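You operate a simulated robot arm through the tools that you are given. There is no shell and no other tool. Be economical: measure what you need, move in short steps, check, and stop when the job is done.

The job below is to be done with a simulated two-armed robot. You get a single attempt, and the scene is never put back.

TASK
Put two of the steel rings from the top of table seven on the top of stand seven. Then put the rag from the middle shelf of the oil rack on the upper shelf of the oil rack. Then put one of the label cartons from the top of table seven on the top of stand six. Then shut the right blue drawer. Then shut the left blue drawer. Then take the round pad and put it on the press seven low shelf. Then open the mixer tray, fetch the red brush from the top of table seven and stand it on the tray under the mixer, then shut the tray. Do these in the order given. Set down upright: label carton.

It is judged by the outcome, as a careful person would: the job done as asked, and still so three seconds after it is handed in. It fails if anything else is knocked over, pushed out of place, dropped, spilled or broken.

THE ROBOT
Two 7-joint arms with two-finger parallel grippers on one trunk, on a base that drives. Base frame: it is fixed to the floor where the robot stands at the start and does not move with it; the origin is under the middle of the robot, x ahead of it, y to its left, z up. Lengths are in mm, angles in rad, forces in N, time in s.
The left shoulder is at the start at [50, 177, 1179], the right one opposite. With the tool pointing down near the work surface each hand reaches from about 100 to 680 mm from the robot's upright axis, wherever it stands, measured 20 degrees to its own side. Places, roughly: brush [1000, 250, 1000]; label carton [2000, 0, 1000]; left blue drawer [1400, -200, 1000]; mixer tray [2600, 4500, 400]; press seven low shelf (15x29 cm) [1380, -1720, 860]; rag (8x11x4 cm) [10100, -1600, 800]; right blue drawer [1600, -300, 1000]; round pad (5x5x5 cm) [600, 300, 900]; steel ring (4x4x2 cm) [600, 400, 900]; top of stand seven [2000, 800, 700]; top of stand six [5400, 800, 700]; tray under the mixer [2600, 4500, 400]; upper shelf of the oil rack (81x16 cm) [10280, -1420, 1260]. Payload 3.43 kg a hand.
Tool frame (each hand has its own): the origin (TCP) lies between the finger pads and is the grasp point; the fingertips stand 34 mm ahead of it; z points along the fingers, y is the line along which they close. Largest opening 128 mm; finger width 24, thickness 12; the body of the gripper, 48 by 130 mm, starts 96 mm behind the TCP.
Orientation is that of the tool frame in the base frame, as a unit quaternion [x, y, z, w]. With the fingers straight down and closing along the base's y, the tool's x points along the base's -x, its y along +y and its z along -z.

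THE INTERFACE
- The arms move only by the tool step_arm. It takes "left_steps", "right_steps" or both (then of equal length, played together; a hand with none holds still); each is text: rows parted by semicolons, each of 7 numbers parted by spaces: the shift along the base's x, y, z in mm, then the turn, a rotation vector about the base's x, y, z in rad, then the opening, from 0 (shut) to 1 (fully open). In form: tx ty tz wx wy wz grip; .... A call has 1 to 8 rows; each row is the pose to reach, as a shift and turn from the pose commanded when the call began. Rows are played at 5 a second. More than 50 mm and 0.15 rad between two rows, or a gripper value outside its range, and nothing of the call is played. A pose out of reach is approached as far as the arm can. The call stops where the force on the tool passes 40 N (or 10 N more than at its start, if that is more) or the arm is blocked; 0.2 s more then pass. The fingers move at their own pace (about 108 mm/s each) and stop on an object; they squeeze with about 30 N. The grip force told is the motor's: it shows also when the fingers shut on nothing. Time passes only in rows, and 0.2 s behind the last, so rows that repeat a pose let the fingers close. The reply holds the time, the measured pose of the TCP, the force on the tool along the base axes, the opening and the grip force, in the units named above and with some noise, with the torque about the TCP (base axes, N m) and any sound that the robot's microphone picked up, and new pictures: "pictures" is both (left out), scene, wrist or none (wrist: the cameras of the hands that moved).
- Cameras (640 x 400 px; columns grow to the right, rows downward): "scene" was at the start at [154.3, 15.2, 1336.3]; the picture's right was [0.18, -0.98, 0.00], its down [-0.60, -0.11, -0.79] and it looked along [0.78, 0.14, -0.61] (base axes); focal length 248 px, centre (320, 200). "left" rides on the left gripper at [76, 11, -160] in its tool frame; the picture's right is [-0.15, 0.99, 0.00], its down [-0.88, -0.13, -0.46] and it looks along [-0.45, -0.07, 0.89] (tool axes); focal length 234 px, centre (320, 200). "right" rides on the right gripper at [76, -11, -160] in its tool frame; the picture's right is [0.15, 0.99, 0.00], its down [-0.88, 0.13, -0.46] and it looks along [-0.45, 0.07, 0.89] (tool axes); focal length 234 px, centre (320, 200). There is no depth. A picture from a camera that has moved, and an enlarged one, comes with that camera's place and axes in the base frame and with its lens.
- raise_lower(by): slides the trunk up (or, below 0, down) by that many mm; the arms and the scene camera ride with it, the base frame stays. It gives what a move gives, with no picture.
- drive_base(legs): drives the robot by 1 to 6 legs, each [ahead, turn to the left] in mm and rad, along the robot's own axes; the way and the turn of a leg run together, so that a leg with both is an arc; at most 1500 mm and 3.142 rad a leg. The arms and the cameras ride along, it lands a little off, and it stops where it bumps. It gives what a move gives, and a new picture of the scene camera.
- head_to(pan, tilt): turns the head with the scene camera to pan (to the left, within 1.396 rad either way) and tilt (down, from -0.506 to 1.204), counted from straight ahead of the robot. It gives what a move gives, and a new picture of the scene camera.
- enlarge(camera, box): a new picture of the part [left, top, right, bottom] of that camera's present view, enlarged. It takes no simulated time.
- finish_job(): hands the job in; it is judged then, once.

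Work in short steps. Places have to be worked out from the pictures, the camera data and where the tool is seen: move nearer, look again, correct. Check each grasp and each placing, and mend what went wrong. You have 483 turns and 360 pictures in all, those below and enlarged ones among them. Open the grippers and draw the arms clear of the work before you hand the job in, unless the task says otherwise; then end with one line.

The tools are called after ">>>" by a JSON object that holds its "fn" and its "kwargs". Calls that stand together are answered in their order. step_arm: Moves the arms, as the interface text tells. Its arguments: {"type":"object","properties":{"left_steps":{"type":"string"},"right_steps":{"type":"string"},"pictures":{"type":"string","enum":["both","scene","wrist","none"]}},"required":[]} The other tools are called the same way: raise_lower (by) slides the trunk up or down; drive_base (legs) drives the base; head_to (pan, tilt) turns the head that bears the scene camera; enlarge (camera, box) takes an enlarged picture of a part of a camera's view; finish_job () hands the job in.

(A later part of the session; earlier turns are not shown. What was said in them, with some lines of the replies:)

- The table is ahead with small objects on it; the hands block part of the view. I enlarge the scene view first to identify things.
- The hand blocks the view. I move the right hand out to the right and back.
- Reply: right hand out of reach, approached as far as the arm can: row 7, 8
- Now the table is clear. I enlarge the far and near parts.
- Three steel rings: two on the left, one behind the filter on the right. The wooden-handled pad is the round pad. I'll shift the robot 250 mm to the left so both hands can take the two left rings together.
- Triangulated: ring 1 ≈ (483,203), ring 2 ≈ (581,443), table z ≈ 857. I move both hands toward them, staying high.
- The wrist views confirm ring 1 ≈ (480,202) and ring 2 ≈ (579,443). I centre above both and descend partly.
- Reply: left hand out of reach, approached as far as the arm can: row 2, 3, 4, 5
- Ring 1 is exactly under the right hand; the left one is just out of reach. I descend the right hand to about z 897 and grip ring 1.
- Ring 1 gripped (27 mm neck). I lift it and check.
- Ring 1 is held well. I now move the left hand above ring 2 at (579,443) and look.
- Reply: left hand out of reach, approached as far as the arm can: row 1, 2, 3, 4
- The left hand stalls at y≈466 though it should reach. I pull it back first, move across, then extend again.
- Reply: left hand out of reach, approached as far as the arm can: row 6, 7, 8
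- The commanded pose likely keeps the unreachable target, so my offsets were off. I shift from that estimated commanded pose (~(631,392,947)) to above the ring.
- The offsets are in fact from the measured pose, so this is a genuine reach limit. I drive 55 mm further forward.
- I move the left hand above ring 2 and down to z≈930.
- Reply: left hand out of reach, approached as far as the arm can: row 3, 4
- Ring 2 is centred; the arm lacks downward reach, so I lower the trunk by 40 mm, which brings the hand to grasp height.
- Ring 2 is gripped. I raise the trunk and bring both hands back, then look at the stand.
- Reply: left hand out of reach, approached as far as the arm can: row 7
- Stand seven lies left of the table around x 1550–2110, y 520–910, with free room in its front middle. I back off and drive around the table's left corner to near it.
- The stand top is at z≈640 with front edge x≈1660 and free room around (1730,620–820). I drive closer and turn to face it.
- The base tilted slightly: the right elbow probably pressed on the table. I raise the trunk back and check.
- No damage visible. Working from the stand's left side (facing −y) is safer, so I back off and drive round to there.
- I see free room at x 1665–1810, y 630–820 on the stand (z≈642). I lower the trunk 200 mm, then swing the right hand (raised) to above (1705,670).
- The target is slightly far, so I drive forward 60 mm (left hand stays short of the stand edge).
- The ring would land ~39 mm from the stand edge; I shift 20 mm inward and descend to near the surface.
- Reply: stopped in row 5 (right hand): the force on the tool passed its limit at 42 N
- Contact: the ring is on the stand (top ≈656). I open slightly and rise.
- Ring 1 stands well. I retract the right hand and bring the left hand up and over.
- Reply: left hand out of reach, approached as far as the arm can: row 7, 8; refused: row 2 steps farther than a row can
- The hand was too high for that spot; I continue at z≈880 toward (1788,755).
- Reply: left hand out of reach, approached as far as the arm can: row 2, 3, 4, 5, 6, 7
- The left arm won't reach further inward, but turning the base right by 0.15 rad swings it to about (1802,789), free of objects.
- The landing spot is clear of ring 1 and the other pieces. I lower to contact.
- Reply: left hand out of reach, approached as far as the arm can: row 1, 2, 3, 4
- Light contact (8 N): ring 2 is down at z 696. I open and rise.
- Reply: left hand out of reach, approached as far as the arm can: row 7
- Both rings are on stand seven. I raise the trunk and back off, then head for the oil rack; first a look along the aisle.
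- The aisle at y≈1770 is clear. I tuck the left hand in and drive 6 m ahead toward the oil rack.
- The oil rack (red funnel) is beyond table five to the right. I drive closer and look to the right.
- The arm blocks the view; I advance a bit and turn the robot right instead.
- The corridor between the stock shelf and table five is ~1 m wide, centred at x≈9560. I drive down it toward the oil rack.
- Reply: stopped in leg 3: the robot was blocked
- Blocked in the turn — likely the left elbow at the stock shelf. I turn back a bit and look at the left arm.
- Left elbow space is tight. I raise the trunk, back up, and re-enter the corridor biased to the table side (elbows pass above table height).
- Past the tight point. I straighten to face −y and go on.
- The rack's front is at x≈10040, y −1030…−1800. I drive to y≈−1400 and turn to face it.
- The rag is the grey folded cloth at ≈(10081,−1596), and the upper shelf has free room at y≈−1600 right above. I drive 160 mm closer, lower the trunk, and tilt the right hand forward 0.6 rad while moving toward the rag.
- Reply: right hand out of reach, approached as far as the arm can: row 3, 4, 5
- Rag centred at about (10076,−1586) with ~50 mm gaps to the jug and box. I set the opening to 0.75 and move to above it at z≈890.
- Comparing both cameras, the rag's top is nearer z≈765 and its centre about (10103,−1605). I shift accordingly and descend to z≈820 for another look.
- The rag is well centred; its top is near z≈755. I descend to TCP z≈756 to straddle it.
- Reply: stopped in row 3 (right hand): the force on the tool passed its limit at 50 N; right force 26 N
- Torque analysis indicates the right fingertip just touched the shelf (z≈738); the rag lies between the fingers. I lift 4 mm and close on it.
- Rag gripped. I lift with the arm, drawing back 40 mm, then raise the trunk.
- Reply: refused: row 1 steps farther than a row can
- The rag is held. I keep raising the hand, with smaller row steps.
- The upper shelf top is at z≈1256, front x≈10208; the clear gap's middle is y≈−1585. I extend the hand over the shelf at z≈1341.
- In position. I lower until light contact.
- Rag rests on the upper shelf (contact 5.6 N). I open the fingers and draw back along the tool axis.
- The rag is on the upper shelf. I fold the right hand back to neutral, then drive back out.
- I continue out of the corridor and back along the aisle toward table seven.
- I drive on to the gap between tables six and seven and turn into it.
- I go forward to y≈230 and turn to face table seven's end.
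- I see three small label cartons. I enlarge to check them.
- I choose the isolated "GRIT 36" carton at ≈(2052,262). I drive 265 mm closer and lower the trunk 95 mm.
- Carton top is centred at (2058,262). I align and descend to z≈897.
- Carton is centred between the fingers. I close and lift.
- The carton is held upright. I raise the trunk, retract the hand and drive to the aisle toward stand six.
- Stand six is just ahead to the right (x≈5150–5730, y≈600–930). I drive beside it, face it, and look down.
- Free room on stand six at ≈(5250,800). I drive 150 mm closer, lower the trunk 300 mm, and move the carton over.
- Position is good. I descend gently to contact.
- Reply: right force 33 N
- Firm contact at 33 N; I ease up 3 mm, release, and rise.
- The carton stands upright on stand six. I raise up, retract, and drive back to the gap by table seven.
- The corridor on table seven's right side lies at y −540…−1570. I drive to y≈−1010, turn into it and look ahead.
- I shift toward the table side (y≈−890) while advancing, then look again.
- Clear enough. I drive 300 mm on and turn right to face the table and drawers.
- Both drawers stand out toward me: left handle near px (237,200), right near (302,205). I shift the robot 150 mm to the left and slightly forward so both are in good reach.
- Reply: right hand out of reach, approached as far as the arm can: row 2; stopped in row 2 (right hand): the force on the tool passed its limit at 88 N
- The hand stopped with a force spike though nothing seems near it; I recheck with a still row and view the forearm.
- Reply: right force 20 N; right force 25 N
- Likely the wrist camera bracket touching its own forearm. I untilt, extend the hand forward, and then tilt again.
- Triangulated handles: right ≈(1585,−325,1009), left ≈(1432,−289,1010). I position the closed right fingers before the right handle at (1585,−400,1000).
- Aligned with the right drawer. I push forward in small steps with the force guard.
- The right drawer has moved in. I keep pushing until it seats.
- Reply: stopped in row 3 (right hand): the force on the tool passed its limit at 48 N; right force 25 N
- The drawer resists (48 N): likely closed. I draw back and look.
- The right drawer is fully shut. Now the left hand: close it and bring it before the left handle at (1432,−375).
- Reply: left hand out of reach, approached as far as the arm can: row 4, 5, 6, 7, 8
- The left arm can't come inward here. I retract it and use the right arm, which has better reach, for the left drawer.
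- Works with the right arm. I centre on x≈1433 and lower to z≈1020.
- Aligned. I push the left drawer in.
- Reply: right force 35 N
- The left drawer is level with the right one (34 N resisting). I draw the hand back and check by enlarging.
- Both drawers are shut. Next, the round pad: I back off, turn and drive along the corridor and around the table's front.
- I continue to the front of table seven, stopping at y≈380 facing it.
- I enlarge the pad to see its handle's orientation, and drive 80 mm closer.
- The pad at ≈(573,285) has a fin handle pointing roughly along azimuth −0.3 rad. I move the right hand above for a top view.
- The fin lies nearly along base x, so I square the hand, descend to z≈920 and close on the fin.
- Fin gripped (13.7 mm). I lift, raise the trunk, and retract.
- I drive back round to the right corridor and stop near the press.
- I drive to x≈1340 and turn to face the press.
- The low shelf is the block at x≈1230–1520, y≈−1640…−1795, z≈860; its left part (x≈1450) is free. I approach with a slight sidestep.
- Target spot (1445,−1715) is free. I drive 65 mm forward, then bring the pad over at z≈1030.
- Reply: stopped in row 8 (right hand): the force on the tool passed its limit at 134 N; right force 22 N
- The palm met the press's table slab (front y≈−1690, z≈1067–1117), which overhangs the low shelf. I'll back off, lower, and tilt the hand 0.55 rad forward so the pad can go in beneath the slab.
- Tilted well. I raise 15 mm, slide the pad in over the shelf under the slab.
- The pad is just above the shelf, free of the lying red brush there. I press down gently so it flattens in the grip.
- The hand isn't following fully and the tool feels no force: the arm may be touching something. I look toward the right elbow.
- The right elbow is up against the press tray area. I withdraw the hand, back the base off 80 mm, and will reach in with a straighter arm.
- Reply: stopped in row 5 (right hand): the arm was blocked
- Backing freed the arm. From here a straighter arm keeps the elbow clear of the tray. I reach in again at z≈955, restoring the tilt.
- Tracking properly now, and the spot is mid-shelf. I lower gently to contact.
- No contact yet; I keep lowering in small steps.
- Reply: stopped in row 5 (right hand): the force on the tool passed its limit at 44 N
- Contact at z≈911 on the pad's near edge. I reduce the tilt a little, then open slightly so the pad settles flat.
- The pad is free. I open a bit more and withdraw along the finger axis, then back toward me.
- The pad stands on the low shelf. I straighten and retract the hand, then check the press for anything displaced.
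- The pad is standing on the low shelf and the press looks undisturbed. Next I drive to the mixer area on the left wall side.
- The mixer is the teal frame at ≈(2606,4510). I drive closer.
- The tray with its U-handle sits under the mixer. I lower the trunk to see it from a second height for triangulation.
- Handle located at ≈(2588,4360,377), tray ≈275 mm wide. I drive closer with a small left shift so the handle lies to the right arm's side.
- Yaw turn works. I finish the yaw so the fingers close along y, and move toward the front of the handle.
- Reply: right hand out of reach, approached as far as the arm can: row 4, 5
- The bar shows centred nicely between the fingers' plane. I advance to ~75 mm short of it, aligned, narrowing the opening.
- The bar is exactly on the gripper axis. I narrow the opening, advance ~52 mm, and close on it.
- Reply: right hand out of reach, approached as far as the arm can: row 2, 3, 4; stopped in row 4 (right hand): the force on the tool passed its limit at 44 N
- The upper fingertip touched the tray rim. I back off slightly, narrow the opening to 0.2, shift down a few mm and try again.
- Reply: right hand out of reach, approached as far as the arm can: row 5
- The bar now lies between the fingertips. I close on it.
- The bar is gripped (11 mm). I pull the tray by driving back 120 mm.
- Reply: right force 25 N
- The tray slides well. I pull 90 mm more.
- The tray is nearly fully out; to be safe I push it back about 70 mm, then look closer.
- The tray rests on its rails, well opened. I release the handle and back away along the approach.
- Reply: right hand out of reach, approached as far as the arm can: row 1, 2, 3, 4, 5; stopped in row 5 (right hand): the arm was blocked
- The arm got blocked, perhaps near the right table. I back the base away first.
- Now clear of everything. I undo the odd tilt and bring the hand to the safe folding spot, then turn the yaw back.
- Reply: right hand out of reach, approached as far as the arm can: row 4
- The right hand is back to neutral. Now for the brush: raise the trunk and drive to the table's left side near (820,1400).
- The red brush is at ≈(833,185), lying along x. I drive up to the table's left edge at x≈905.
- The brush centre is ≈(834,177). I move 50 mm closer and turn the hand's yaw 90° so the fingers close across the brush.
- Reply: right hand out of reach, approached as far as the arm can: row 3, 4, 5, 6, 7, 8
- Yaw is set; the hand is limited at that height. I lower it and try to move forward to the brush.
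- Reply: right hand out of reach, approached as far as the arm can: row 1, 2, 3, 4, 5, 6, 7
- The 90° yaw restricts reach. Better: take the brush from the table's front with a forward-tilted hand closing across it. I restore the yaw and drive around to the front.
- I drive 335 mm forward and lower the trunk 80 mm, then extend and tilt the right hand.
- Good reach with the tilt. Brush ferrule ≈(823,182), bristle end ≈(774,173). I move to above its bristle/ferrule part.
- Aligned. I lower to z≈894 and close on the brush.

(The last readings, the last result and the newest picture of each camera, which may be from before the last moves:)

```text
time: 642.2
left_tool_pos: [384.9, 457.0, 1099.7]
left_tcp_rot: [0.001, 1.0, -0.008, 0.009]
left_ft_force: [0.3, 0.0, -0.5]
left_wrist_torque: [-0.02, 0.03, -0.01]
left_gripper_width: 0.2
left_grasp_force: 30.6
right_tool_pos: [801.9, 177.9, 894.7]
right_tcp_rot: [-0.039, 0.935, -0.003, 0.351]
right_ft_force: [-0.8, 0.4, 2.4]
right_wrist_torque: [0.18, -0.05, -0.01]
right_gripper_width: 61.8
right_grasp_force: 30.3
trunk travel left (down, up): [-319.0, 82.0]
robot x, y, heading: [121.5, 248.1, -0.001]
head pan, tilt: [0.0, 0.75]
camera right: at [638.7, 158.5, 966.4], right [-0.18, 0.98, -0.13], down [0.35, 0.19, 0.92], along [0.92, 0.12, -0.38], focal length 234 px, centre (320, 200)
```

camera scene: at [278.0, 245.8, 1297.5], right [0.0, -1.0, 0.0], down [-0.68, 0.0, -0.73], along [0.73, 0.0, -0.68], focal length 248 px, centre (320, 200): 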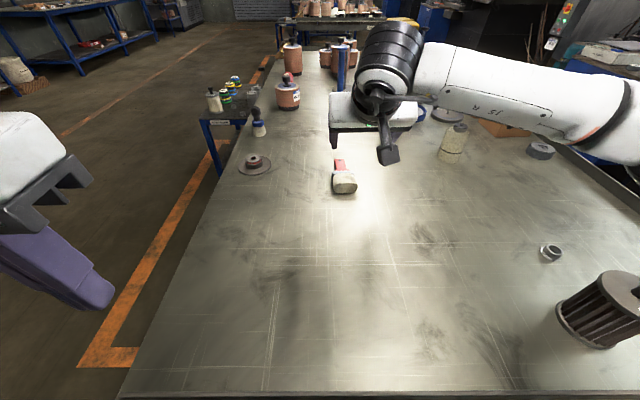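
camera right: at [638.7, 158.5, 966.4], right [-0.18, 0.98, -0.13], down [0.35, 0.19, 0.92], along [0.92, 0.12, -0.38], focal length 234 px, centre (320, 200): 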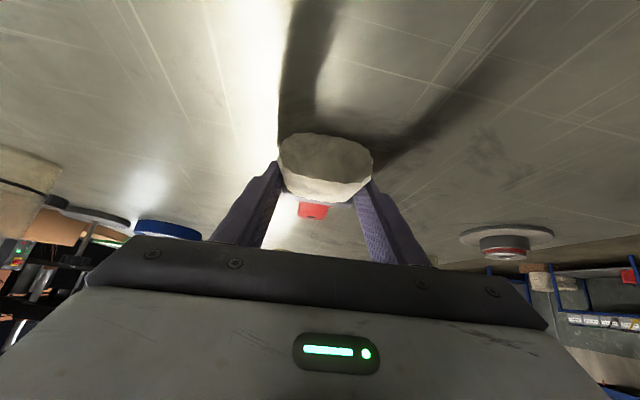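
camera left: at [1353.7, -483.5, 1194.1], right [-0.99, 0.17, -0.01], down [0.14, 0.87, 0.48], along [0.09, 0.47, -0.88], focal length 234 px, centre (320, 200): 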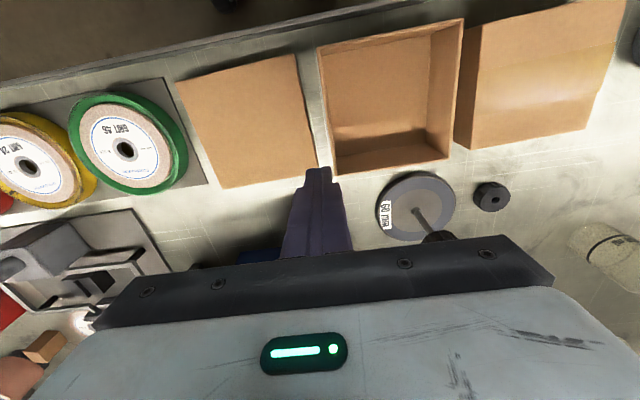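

Gripped (62 mm). I lift and check.

>>> {"fn": "step_arm", "kwargs": {"right_steps": "0 0 30 0 0 0 0.2; -5 0 70 0 0 0 0.2; -20 0 110 0 0 0 0.2; -50 -5 140 0 0 0 0.2; -90 -15 155 0 0 0 0.2"}}

```text
time: 643.5
left_tool_pos: [386.3, 453.9, 1099.9]
left_tcp_rot: [0.003, 1.0, -0.008, 0.01]
left_ft_force: [0.5, 0.2, 0.3]
left_wrist_torque: [0.03, 0.02, -0.01]
left_gripper_width: 0.3
left_grasp_force: 29.9
right_tool_pos: [708.4, 165.5, 1052.5]
right_tcp_rot: [-0.039, 0.936, -0.003, 0.351]
right_ft_force: [0.7, 0.4, -1.5]
right_wrist_torque: [0.02, 0.01, -0.02]
right_gripper_width: 61.9
right_grasp_force: 30.0
trunk travel left (down, up): [-319.0, 82.0]
robot x, y, heading: [123.4, 247.1, -0.003]
head pan, tilt: [0.0, 0.75]
camera scene: at [277.2, 245.3, 1297.6], right [0.0, -1.0, 0.0], down [-0.68, 0.0, -0.73], along [0.73, 0.0, -0.68], focal length 248 px, centre (320, 200)
camera right: at [547.1, 145.1, 1123.5], right [-0.18, 0.98, -0.13], down [0.35, 0.19, 0.92], along [0.92, 0.12, -0.38], focal length 234 px, centre (320, 200)
```

scene: 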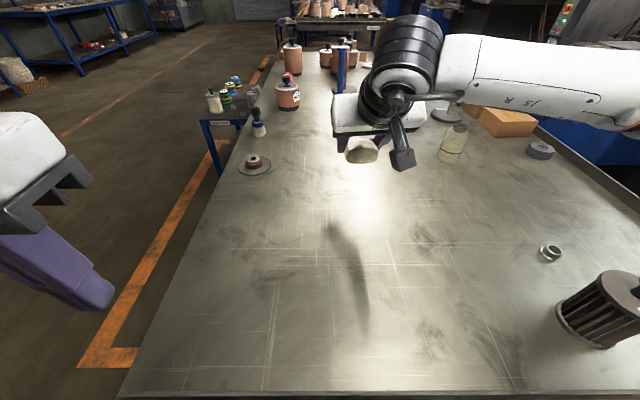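
right: 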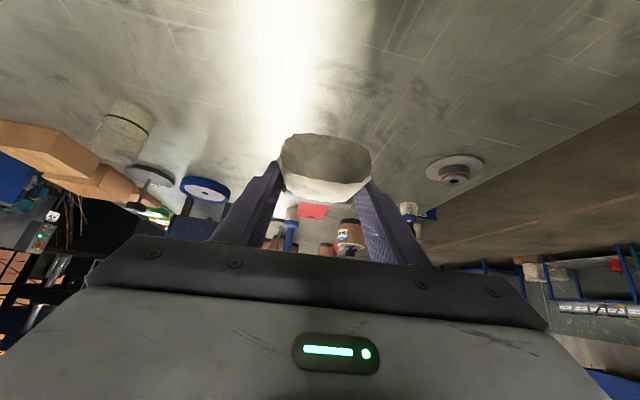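

The brush is held firmly. I raise the trunk, retract somewhat, and drive to the mixer.

>>> {"fn": "raise_lower", "kwargs": {"by": 80}}

>>> {"fn": "step_arm", "kwargs": {"right_steps": "-40 -5 0 0 0 0 0.2; -80 -15 0 0 0 0 0.2; -115 -25 0 0 0 0 0.2", "pictures": "none"}}

>>> {"fn": "drive_base", "kwargs": {"legs": [[-350, 0], [0, 1.574], [1400, 0], [0, -1.03], [1500, 0], [1500, 0]]}}

```text
time: 644.6
left_tool_pos: [385.7, 455.7, 1180.4]
left_tcp_rot: [0.002, 1.0, -0.008, 0.009]
left_ft_force: [0.2, 0.5, -0.2]
left_wrist_torque: [-0.02, 0.02, 0.0]
left_gripper_width: 0.1
left_grasp_force: 29.8
right_tool_pos: [709.4, 165.3, 1130.4]
right_tcp_rot: [-0.039, 0.936, -0.002, 0.35]
right_ft_force: [-0.6, -0.3, -0.1]
right_wrist_torque: [0.01, 0.0, -0.01]
right_gripper_width: 62.1
right_grasp_force: 29.9
trunk travel left (down, up): [-399.0, 2.0]
robot x, y, heading: [125.2, 247.8, -0.001]
head pan, tilt: [0.0, 0.75]
```

```text
time: 645.4
left_tool_pos: [386.1, 455.2, 1180.8]
left_tcp_rot: [0.002, 1.0, -0.008, 0.01]
left_ft_force: [0.5, 0.0, -0.4]
left_wrist_torque: [-0.01, -0.01, 0.03]
left_gripper_width: 0.0
left_grasp_force: 30.2
right_tool_pos: [593.9, 140.0, 1131.2]
right_tcp_rot: [-0.038, 0.936, -0.003, 0.35]
right_ft_force: [-0.3, 1.1, -0.6]
right_wrist_torque: [0.01, 0.02, 0.02]
right_gripper_width: 61.7
right_grasp_force: 30.4
trunk travel left (down, up): [-399.0, 2.0]
robot x, y, heading: [123.5, 247.9, -0.001]
head pan, tilt: [0.0, 0.75]
```

```text
time: 674.9
left_tool_pos: [2443.0, 3525.3, 1180.6]
left_tcp_rot: [-0.262, 0.965, -0.006, 0.011]
left_ft_force: [0.7, -0.3, -0.2]
left_wrist_torque: [-0.02, -0.02, 0.02]
left_gripper_width: 0.1
left_grasp_force: 30.2
right_tool_pos: [2783.0, 3360.2, 1130.2]
right_tcp_rot: [-0.284, 0.892, 0.09, 0.339]
right_ft_force: [-0.6, -0.1, -0.8]
right_wrist_torque: [-0.03, 0.01, 0.04]
right_gripper_width: 61.8
right_grasp_force: 29.8
trunk travel left (down, up): [-399.0, 2.0]
robot x, y, heading: [2325.9, 3211.6, 0.532]
head pan, tilt: [0.0, 0.75]
camera scene: at [2456.8, 3289.9, 1377.5], right [0.51, -0.86, 0.0], down [-0.59, -0.35, -0.73], along [0.63, 0.37, -0.68], focal length 248 px, centre (320, 200)
```

scene: 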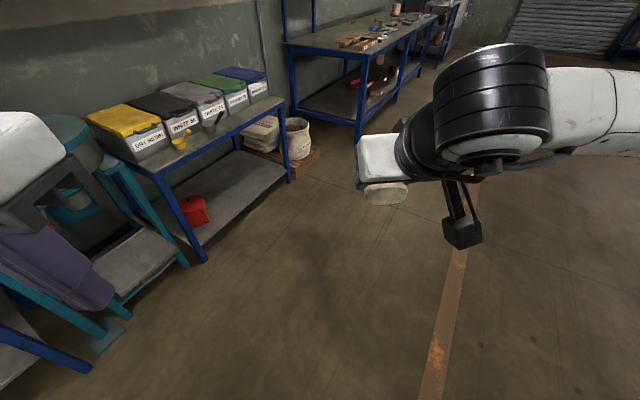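

I go a little on and face the mixer, then look at the tray.

>>> {"fn": "drive_base", "kwargs": {"legs": [[205, 0], [0, 1.042]]}}

>>> {"fn": "raise_lower", "kwargs": {"by": -390}}

>>> {"fn": "head_to", "kwargs": {"pan": -0.05, "tilt": 0.55}}

```text
time: 679.1
left_tool_pos: [2286.8, 3572.7, 1180.6]
left_tcp_rot: [0.71, -0.704, -0.001, -0.012]
left_ft_force: [-0.6, 0.1, 0.7]
left_wrist_torque: [-0.01, -0.02, 0.0]
left_gripper_width: 0.4
left_grasp_force: 30.2
right_tool_pos: [2600.1, 3784.4, 1129.6]
right_tcp_rot: [0.693, -0.63, -0.247, -0.249]
right_ft_force: [0.1, 0.1, -1.8]
right_wrist_torque: [0.0, 0.03, -0.04]
right_gripper_width: 62.0
right_grasp_force: 30.4
trunk travel left (down, up): [-399.0, 2.0]
robot x, y, heading: [2499.0, 3313.9, 1.58]
head pan, tilt: [0.0, 0.75]
camera scene: at [2497.2, 3467.4, 1377.5], right [1.0, 0.01, 0.0], down [0.01, -0.68, -0.73], along [-0.01, 0.73, -0.68], focal length 248 px, centre (320, 200)
```

scene: 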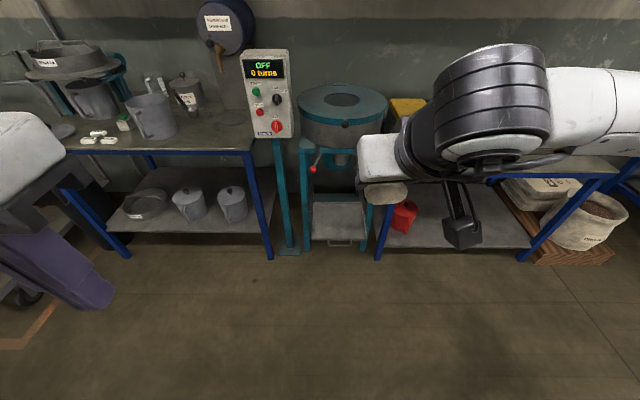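

```text
time: 682.9
left_tool_pos: [2287.5, 3573.0, 789.6]
left_tcp_rot: [0.71, -0.704, -0.001, -0.013]
left_ft_force: [-0.1, 0.4, 0.1]
left_wrist_torque: [0.02, -0.01, -0.01]
left_gripper_width: 0.0
left_grasp_force: 29.8
right_tool_pos: [2599.0, 3786.1, 741.4]
right_tcp_rot: [0.693, -0.629, -0.248, -0.25]
right_ft_force: [0.2, -0.9, -1.2]
right_wrist_torque: [-0.02, -0.01, -0.01]
right_gripper_width: 62.0
right_grasp_force: 30.3
trunk travel left (down, up): [-9.0, 392.0]
robot x, y, heading: [2498.9, 3317.0, 1.581]
head pan, tilt: [0.0, 0.75]
```

```text
time: 683.6
left_tool_pos: [2287.3, 3572.1, 789.8]
left_tcp_rot: [0.71, -0.704, -0.001, -0.012]
left_ft_force: [0.3, -1.3, -1.0]
left_wrist_torque: [0.01, 0.03, -0.03]
left_gripper_width: 0.0
left_grasp_force: 30.0
right_tool_pos: [2599.8, 3785.2, 740.9]
right_tcp_rot: [0.693, -0.63, -0.248, -0.249]
right_ft_force: [0.3, -0.7, -0.5]
right_wrist_torque: [-0.01, -0.01, 0.02]
right_gripper_width: 61.8
right_grasp_force: 30.0
trunk travel left (down, up): [-9.0, 392.0]
robot x, y, heading: [2500.5, 3316.3, 1.58]
head pan, tilt: [-0.051, 0.55]
camera scene: at [2501.8, 3474.3, 1004.9], right [1.0, -0.04, 0.0], down [-0.02, -0.52, -0.85], along [0.04, 0.85, -0.52], focal length 248 px, centre (320, 200)
```

scene: 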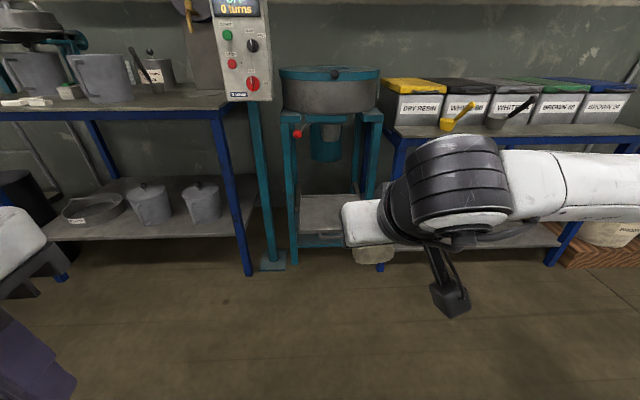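

The tray is still open (front edge y≈4235). I drive 410 mm closer and then lower the brush over it.

>>> {"fn": "drive_base", "kwargs": {"legs": [[410, 0]]}}

>>> {"fn": "step_arm", "kwargs": {"right_steps": "0 10 -40 0 0 0 0.2; 0 20 -80 0 0 0 0.2; -5 30 -120 0 0 0 0.2; -8 45 -160 0 0 0 0.2; -10 60 -200 0 0 0 0.2; -10 80 -230 0 0 0 0.2"}}

```text
time: 686.2
left_tool_pos: [2286.8, 3983.9, 788.9]
left_tcp_rot: [0.708, -0.706, -0.001, -0.012]
left_ft_force: [-0.5, -0.6, -0.5]
left_wrist_torque: [0.0, -0.02, -0.03]
left_gripper_width: 0.1
left_grasp_force: 30.6
right_tool_pos: [2600.4, 4194.9, 740.1]
right_tcp_rot: [0.691, -0.632, -0.246, -0.249]
right_ft_force: [0.4, -0.5, -1.1]
right_wrist_torque: [-0.01, 0.01, 0.02]
right_gripper_width: 62.1
right_grasp_force: 29.7
trunk travel left (down, up): [-9.0, 392.0]
robot x, y, heading: [2498.6, 3723.4, 1.575]
head pan, tilt: [-0.051, 0.55]
camera scene: at [2500.7, 3884.4, 1004.9], right [1.0, -0.05, 0.0], down [-0.03, -0.52, -0.85], along [0.04, 0.85, -0.52], focal length 248 px, centre (320, 200)
```

scene: 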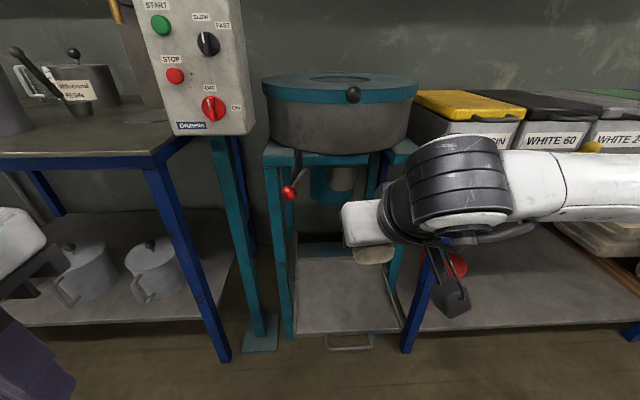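

```text
time: 687.6
left_tool_pos: [2286.0, 3984.2, 790.3]
left_tcp_rot: [0.708, -0.706, -0.002, -0.012]
left_ft_force: [-0.1, -0.1, -0.2]
left_wrist_torque: [-0.02, -0.06, 0.04]
left_gripper_width: 0.0
left_grasp_force: 30.4
right_tool_pos: [2589.9, 4273.1, 510.8]
right_tcp_rot: [0.691, -0.632, -0.247, -0.249]
right_ft_force: [0.3, -0.3, -0.4]
right_wrist_torque: [-0.03, -0.03, -0.02]
right_gripper_width: 61.9
right_grasp_force: 29.7
trunk travel left (down, up): [-9.0, 392.0]
robot x, y, heading: [2494.8, 3723.5, 1.572]
head pan, tilt: [-0.051, 0.55]
camera scene: at [2500.7, 3884.3, 1005.0], right [1.0, -0.05, 0.0], down [-0.03, -0.52, -0.85], along [0.04, 0.85, -0.52], focal length 248 px, centre (320, 200)
camera right: at [2611.2, 4113.2, 583.0], right [-0.97, -0.19, -0.13], down [-0.19, 0.35, 0.92], along [-0.13, 0.92, -0.38], focal length 234 px, centre (320, 200)
```

scene: 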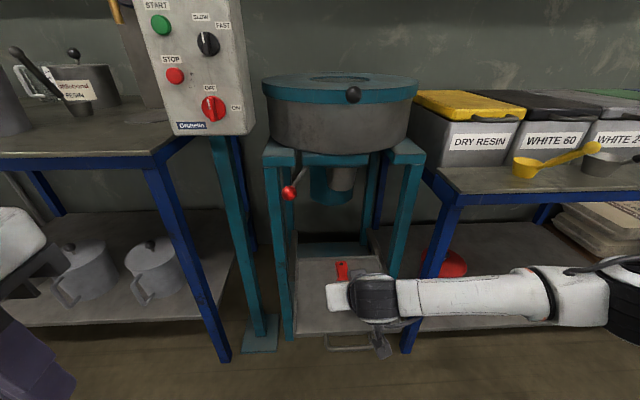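
right: 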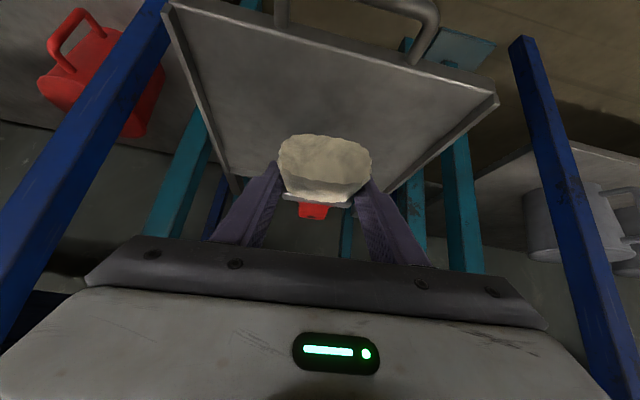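

In place above the tray. I move forward and lower to light contact.

>>> {"fn": "step_arm", "kwargs": {"right_steps": "0 20 -20 0 0 0 0.2; 0 40 -40 0 0 0 0.2; 0 52 -60 0 0 0 0.2; 0 52 -75 0 0 0 0.2; 0 52 -83 0 0 0 0.2; 0 52 -90 0 0 0 0.2; 0 52 -97 0 0 0 0.2"}}

```text
time: 689.0
left_tool_pos: [2287.0, 3984.5, 789.9]
left_tcp_rot: [0.707, -0.707, -0.002, -0.013]
left_ft_force: [0.9, 0.7, 0.5]
left_wrist_torque: [0.01, 0.02, 0.0]
left_gripper_width: 0.1
left_grasp_force: 30.2
right_tool_pos: [2589.5, 4337.4, 434.8]
right_tcp_rot: [0.687, -0.629, -0.257, -0.257]
right_ft_force: [-0.7, 2.4, 9.5]
right_wrist_torque: [-0.23, 0.04, -0.01]
right_gripper_width: 62.2
right_grasp_force: 30.3
trunk travel left (down, up): [-9.0, 392.0]
robot x, y, heading: [2499.5, 3726.1, 1.572]
head pan, tilt: [-0.051, 0.55]
stopped in row 7 (right hand): the force on the tool passed its limit at 45 N (the readings are from after the stop); the commanded pose is now the measured one
camera scene: at [2500.8, 3883.7, 1004.9], right [1.0, -0.05, 0.0], down [-0.03, -0.52, -0.85], along [0.04, 0.85, -0.52], focal length 248 px, centre (320, 200)
camera right: at [2610.4, 4174.2, 501.5], right [-0.97, -0.18, -0.13], down [-0.18, 0.33, 0.93], along [-0.13, 0.93, -0.35], focal length 234 px, centre (320, 200)
```

scene: 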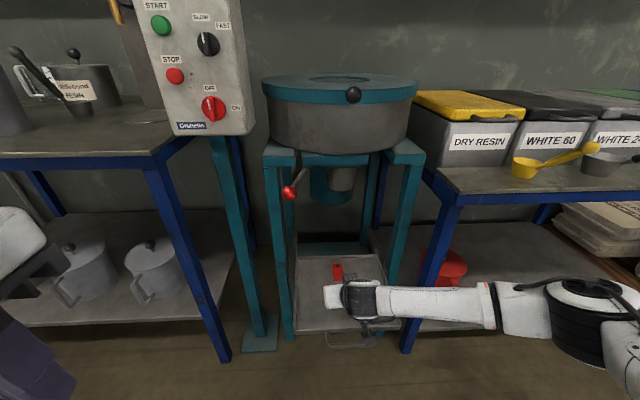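
right: 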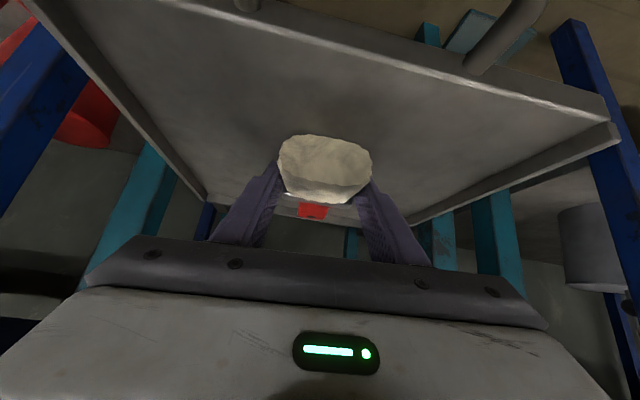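

Contact: brush lies on the tray floor. I open and withdraw along the tool axis.

>>> {"fn": "step_arm", "kwargs": {"right_steps": "0 0 2 0 0 0 0.35; 0 0 2 0 0 0 0.55; 0 0 2 0 0 0 0.62; 0 0 2 0 0 0 0.65; 0 -20 25 0 0 0 0.65; 0 -45 55 0 0 0 0.65; 0 -75 85 0 0 0 0.65; 0 -110 110 0 0 0 0.65"}}

```text
time: 690.8
left_tool_pos: [2287.7, 3984.1, 790.2]
left_tcp_rot: [0.707, -0.707, -0.001, -0.012]
left_ft_force: [1.1, -0.5, 0.3]
left_wrist_torque: [0.01, -0.02, 0.0]
left_gripper_width: 0.0
left_grasp_force: 30.1
right_tool_pos: [2590.2, 4222.7, 540.2]
right_tcp_rot: [0.688, -0.631, -0.253, -0.255]
right_ft_force: [0.0, -0.3, -0.8]
right_wrist_torque: [0.01, 0.05, 0.04]
right_gripper_width: 83.3
right_grasp_force: 0.3
trunk travel left (down, up): [-9.0, 392.0]
robot x, y, heading: [2491.9, 3725.6, 1.569]
head pan, tilt: [-0.051, 0.55]
camera scene: at [2500.9, 3884.4, 1004.9], right [1.0, -0.05, 0.0], down [-0.03, -0.52, -0.85], along [0.04, 0.85, -0.52], focal length 248 px, centre (320, 200)
camera right: at [2610.4, 4061.2, 609.1], right [-0.97, -0.18, -0.13], down [-0.18, 0.33, 0.92], along [-0.13, 0.92, -0.36], focal length 234 px, centre (320, 200)
```

scene: 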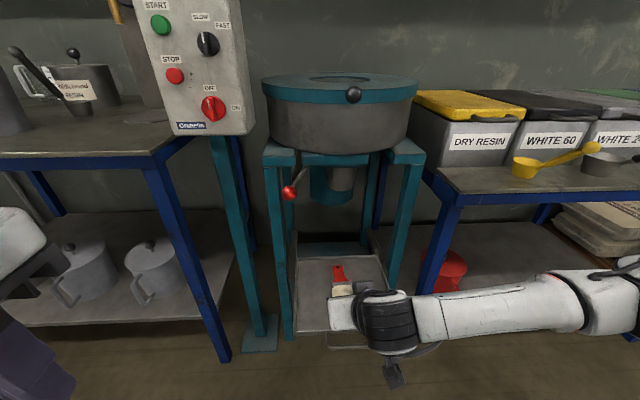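
right: 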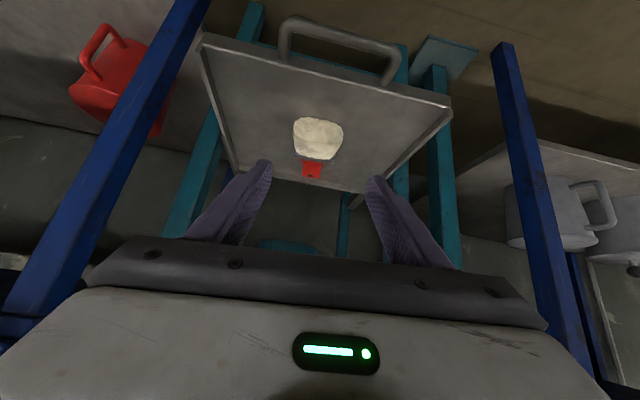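

The brush lies neatly on the tray. Now shut it: I close the gripper, lessen the tilt, and bring the fingers in front of the handle bar.

>>> {"fn": "step_arm", "kwargs": {"right_steps": "0 -30 0 0 0 0 0.3; 0 -60 -20 -0.1 0 0 0; 0 -75 -50 -0.2 0 0 0; 0 -82 -85 -0.3 0 0 0; 0 -85 -115 -0.37 0 0 0; 0 -85 -138 -0.37 0 0 0; 0 -85 -138 -0.37 0 0 0"}}

```text
time: 692.4
left_tool_pos: [2286.7, 3983.4, 790.1]
left_tcp_rot: [0.707, -0.707, -0.002, -0.012]
left_ft_force: [0.3, -0.1, 0.3]
left_wrist_torque: [0.01, -0.01, -0.03]
left_gripper_width: 0.0
left_grasp_force: 29.7
right_tool_pos: [2589.9, 4139.0, 401.5]
right_tcp_rot: [0.723, -0.667, -0.133, -0.125]
right_ft_force: [0.0, -0.4, -0.5]
right_wrist_torque: [0.02, 0.0, -0.02]
right_gripper_width: 0.1
right_grasp_force: 30.4
trunk travel left (down, up): [-9.0, 392.0]
robot x, y, heading: [2499.0, 3724.8, 1.571]
head pan, tilt: [-0.051, 0.55]
camera scene: at [2500.9, 3884.3, 1004.9], right [1.0, -0.05, 0.0], down [-0.03, -0.52, -0.85], along [0.04, 0.85, -0.52], focal length 248 px, centre (320, 200)
camera right: at [2611.0, 4012.9, 524.0], right [-0.97, -0.22, -0.05], down [-0.18, 0.65, 0.74], along [-0.13, 0.73, -0.67], focal length 234 px, centre (320, 200)
```

scene: 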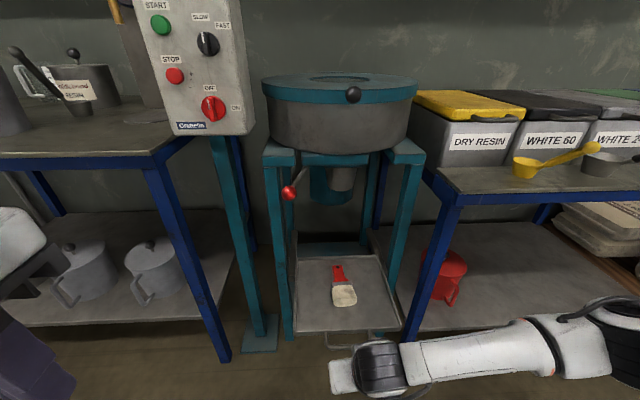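
right: 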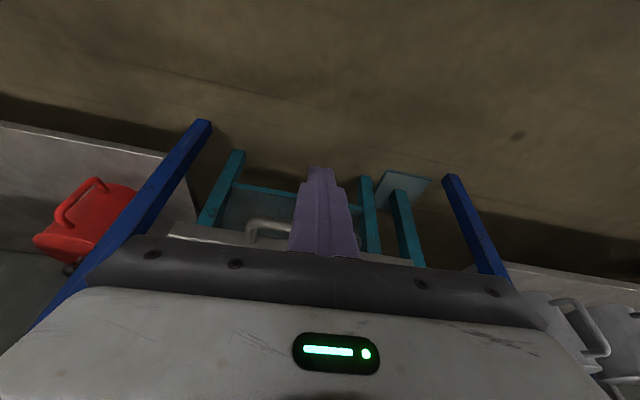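

The fingers face the handle bar. I drive forward 110 mm to push the tray in.

>>> {"fn": "drive_base", "kwargs": {"legs": [[110, 0]]}}

```text
time: 693.6
left_tool_pos: [2286.2, 4093.1, 790.1]
left_tcp_rot: [-0.707, 0.707, 0.001, 0.012]
left_ft_force: [-0.5, 0.9, -0.2]
left_wrist_torque: [0.01, 0.01, 0.0]
left_gripper_width: 0.1
left_grasp_force: 29.9
right_tool_pos: [2591.5, 4248.7, 401.7]
right_tcp_rot: [0.722, -0.667, -0.134, -0.125]
right_ft_force: [-0.6, 0.6, 0.0]
right_wrist_torque: [0.02, 0.0, -0.03]
right_gripper_width: 0.2
right_grasp_force: 30.1
trunk travel left (down, up): [-9.0, 392.0]
robot x, y, heading: [2503.3, 3833.3, 1.565]
head pan, tilt: [-0.051, 0.55]
camera scene: at [2500.9, 3993.3, 1005.0], right [1.0, -0.05, 0.0], down [-0.03, -0.52, -0.85], along [0.04, 0.85, -0.52], focal length 248 px, centre (320, 200)
```

scene: 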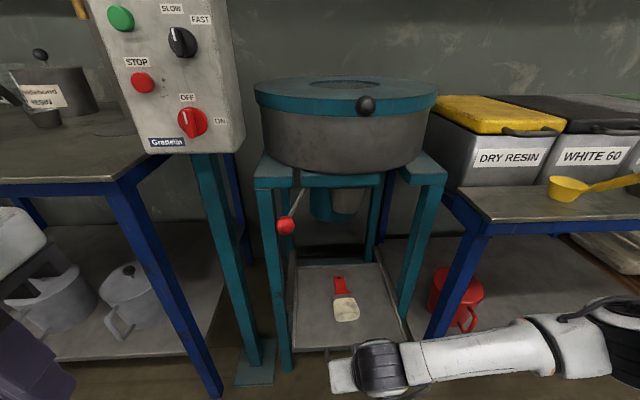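

The tray is moving in with the brush steady. I push the rest with the arm under the force guard.

>>> {"fn": "step_arm", "kwargs": {"right_steps": "0 15 0 0 0 0 0; 0 30 0 0 0 0 0; 0 45 0 0 0 0 0; 0 60 0 0 0 0 0; 0 75 0 0 0 0 0; 0 90 0 0 0 0 0; 0 105 0 0 0 0 0"}}

```text
time: 694.9
left_tool_pos: [2287.4, 4091.8, 789.8]
left_tcp_rot: [-0.707, 0.707, 0.001, 0.013]
left_ft_force: [0.4, 0.0, -0.2]
left_wrist_torque: [0.03, 0.04, 0.01]
left_gripper_width: 0.0
left_grasp_force: 30.2
right_tool_pos: [2590.8, 4318.3, 397.7]
right_tcp_rot: [0.725, -0.667, -0.125, -0.116]
right_ft_force: [-0.5, -1.1, 0.2]
right_wrist_torque: [0.0, -0.01, -0.02]
right_gripper_width: 0.2
right_grasp_force: 30.1
trunk travel left (down, up): [-9.0, 392.0]
robot x, y, heading: [2495.5, 3837.2, 1.571]
head pan, tilt: [-0.051, 0.55]
stopped in row 6 (right hand): the force on the tool passed its limit at 74 N (the readings are from after the stop); the commanded pose is now the measured one
camera scene: at [2501.1, 3993.0, 1004.8], right [1.0, -0.05, 0.0], down [-0.03, -0.52, -0.85], along [0.04, 0.85, -0.52], focal length 248 px, centre (320, 200)
camera right: at [2610.2, 4195.2, 522.8], right [-0.97, -0.22, -0.05], down [-0.19, 0.66, 0.73], along [-0.13, 0.72, -0.69], focal length 234 px, centre (320, 200)
```

scene: 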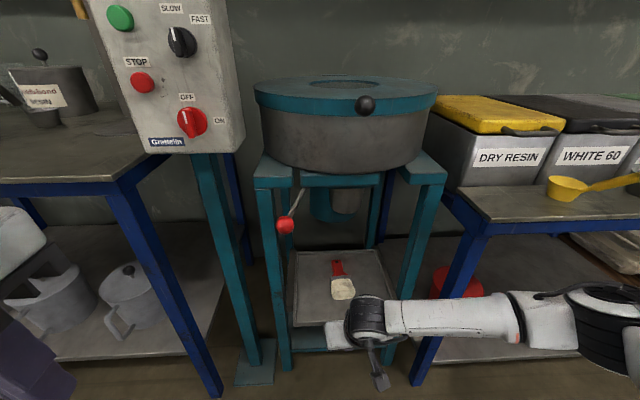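
right: 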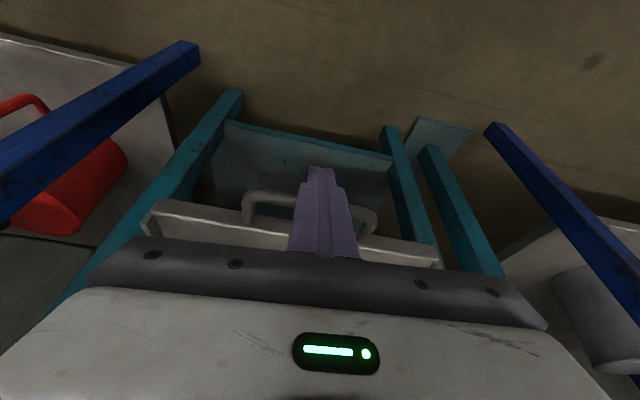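

The tray's edge is back at its original shut position (74 N stop) and the brush is on it. I retract and back the base away, then verify.

>>> {"fn": "step_arm", "kwargs": {"right_steps": "0 -30 5 0 0 0 0; 0 -60 20 0 0 0 0; 0 -80 60 0 0 0 0; 0 -90 100 0 0 0 0.2", "pictures": "none"}}

>>> {"fn": "drive_base", "kwargs": {"legs": [[-350, 0]]}}

>>> {"fn": "enlarge", "kwargs": {"camera": "scene", "box": [230, 130, 430, 290]}}

```text
time: 695.9
left_tool_pos: [2287.1, 4093.6, 790.6]
left_tcp_rot: [0.707, -0.707, -0.001, -0.012]
left_ft_force: [-0.8, 0.1, -0.6]
left_wrist_torque: [0.05, -0.04, -0.04]
left_gripper_width: 0.3
left_grasp_force: 29.9
right_tool_pos: [2590.0, 4228.9, 498.7]
right_tcp_rot: [0.725, -0.667, -0.126, -0.115]
right_ft_force: [0.2, 0.9, -0.6]
right_wrist_torque: [0.03, 0.01, -0.01]
right_gripper_width: 25.5
right_grasp_force: 0.1
trunk travel left (down, up): [-9.0, 392.0]
robot x, y, heading: [2498.4, 3834.6, 1.568]
head pan, tilt: [-0.051, 0.55]
```

```text
time: 698.2
left_tool_pos: [2287.1, 3742.0, 790.2]
left_tcp_rot: [0.709, -0.705, -0.001, -0.012]
left_ft_force: [-0.6, -0.6, -0.2]
left_wrist_torque: [-0.01, 0.02, 0.0]
left_gripper_width: 0.0
left_grasp_force: 29.5
right_tool_pos: [2589.1, 3880.2, 498.1]
right_tcp_rot: [0.727, -0.665, -0.126, -0.116]
right_ft_force: [0.2, 0.3, 0.4]
right_wrist_torque: [-0.01, -0.01, 0.0]
right_gripper_width: 25.6
right_grasp_force: 0.1
trunk travel left (down, up): [-9.0, 392.0]
robot x, y, heading: [2498.3, 3483.9, 1.579]
head pan, tilt: [-0.051, 0.55]
camera scene: at [2501.2, 3642.2, 1004.9], right [1.0, -0.04, 0.0], down [-0.02, -0.52, -0.85], along [0.04, 0.85, -0.52], focal length 248 px, centre (320, 200)
```

scene: 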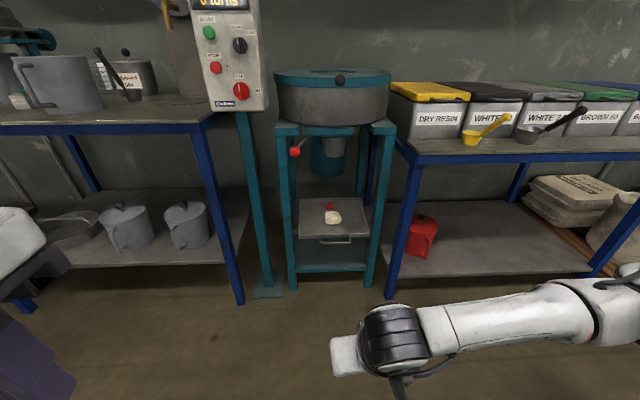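

```text
2.50 times, centred on (330, 210) of scene
camera zoom: at [2501.2, 3642.2, 1004.9], right [1.0, -0.04, 0.0], down [-0.02, -0.52, -0.85], along [0.04, 0.85, -0.52], focal length 619 px, centre (295, 175)
```

zoom: 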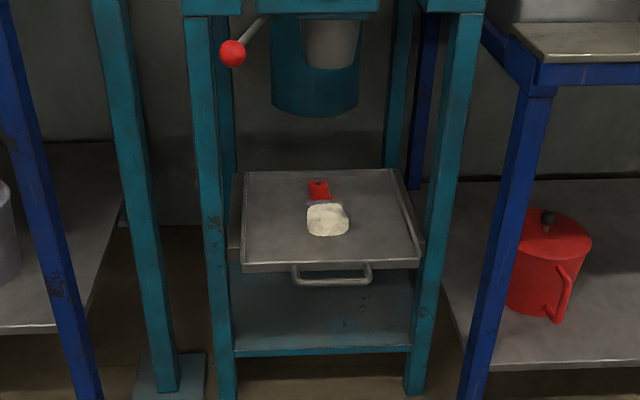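

Tray is shut with the brush on it. I open both grippers with the arms clear of the work and then hand in.

>>> {"fn": "step_arm", "kwargs": {"left_steps": "0 0 0 0 0 0 0.5; 0 0 0 0 0 0 1; 0 0 0 0 0 0 1; 0 0 0 0 0 0 1", "right_steps": "0 0 20 0 0 0 0.5; 0 0 40 0 0 0 1; 0 0 60 0 0 0 1; 0 0 60 0 0 0 1", "pictures": "none"}}

>>> {"fn": "finish_job", "kwargs": {}}

```text
time: 699.2
left_tool_pos: [2286.2, 3740.4, 790.0]
left_tcp_rot: [0.709, -0.705, -0.002, -0.012]
left_ft_force: [0.0, -0.5, -0.7]
left_wrist_torque: [-0.01, -0.01, 0.0]
left_gripper_width: 127.9
left_grasp_force: 0.1
right_tool_pos: [2588.3, 3878.5, 558.9]
right_tcp_rot: [0.728, -0.664, -0.126, -0.115]
right_ft_force: [-0.5, 0.3, 0.6]
right_wrist_torque: [0.0, -0.05, -0.02]
right_gripper_width: 127.8
right_grasp_force: 0.1
trunk travel left (down, up): [-9.0, 392.0]
robot x, y, heading: [2500.2, 3483.4, 1.584]
head pan, tilt: [-0.051, 0.55]
```

```text
The job is handed in.
```

I did all seven parts in the order given and handed the job in; the red brush is lying flat on the mixer tray, not standing on end, and along the way my arms touched table seven (right elbow), the stock shelf (probably left elbow), and press seven (hand and right elbow), with nothing seen displaced afterwards.
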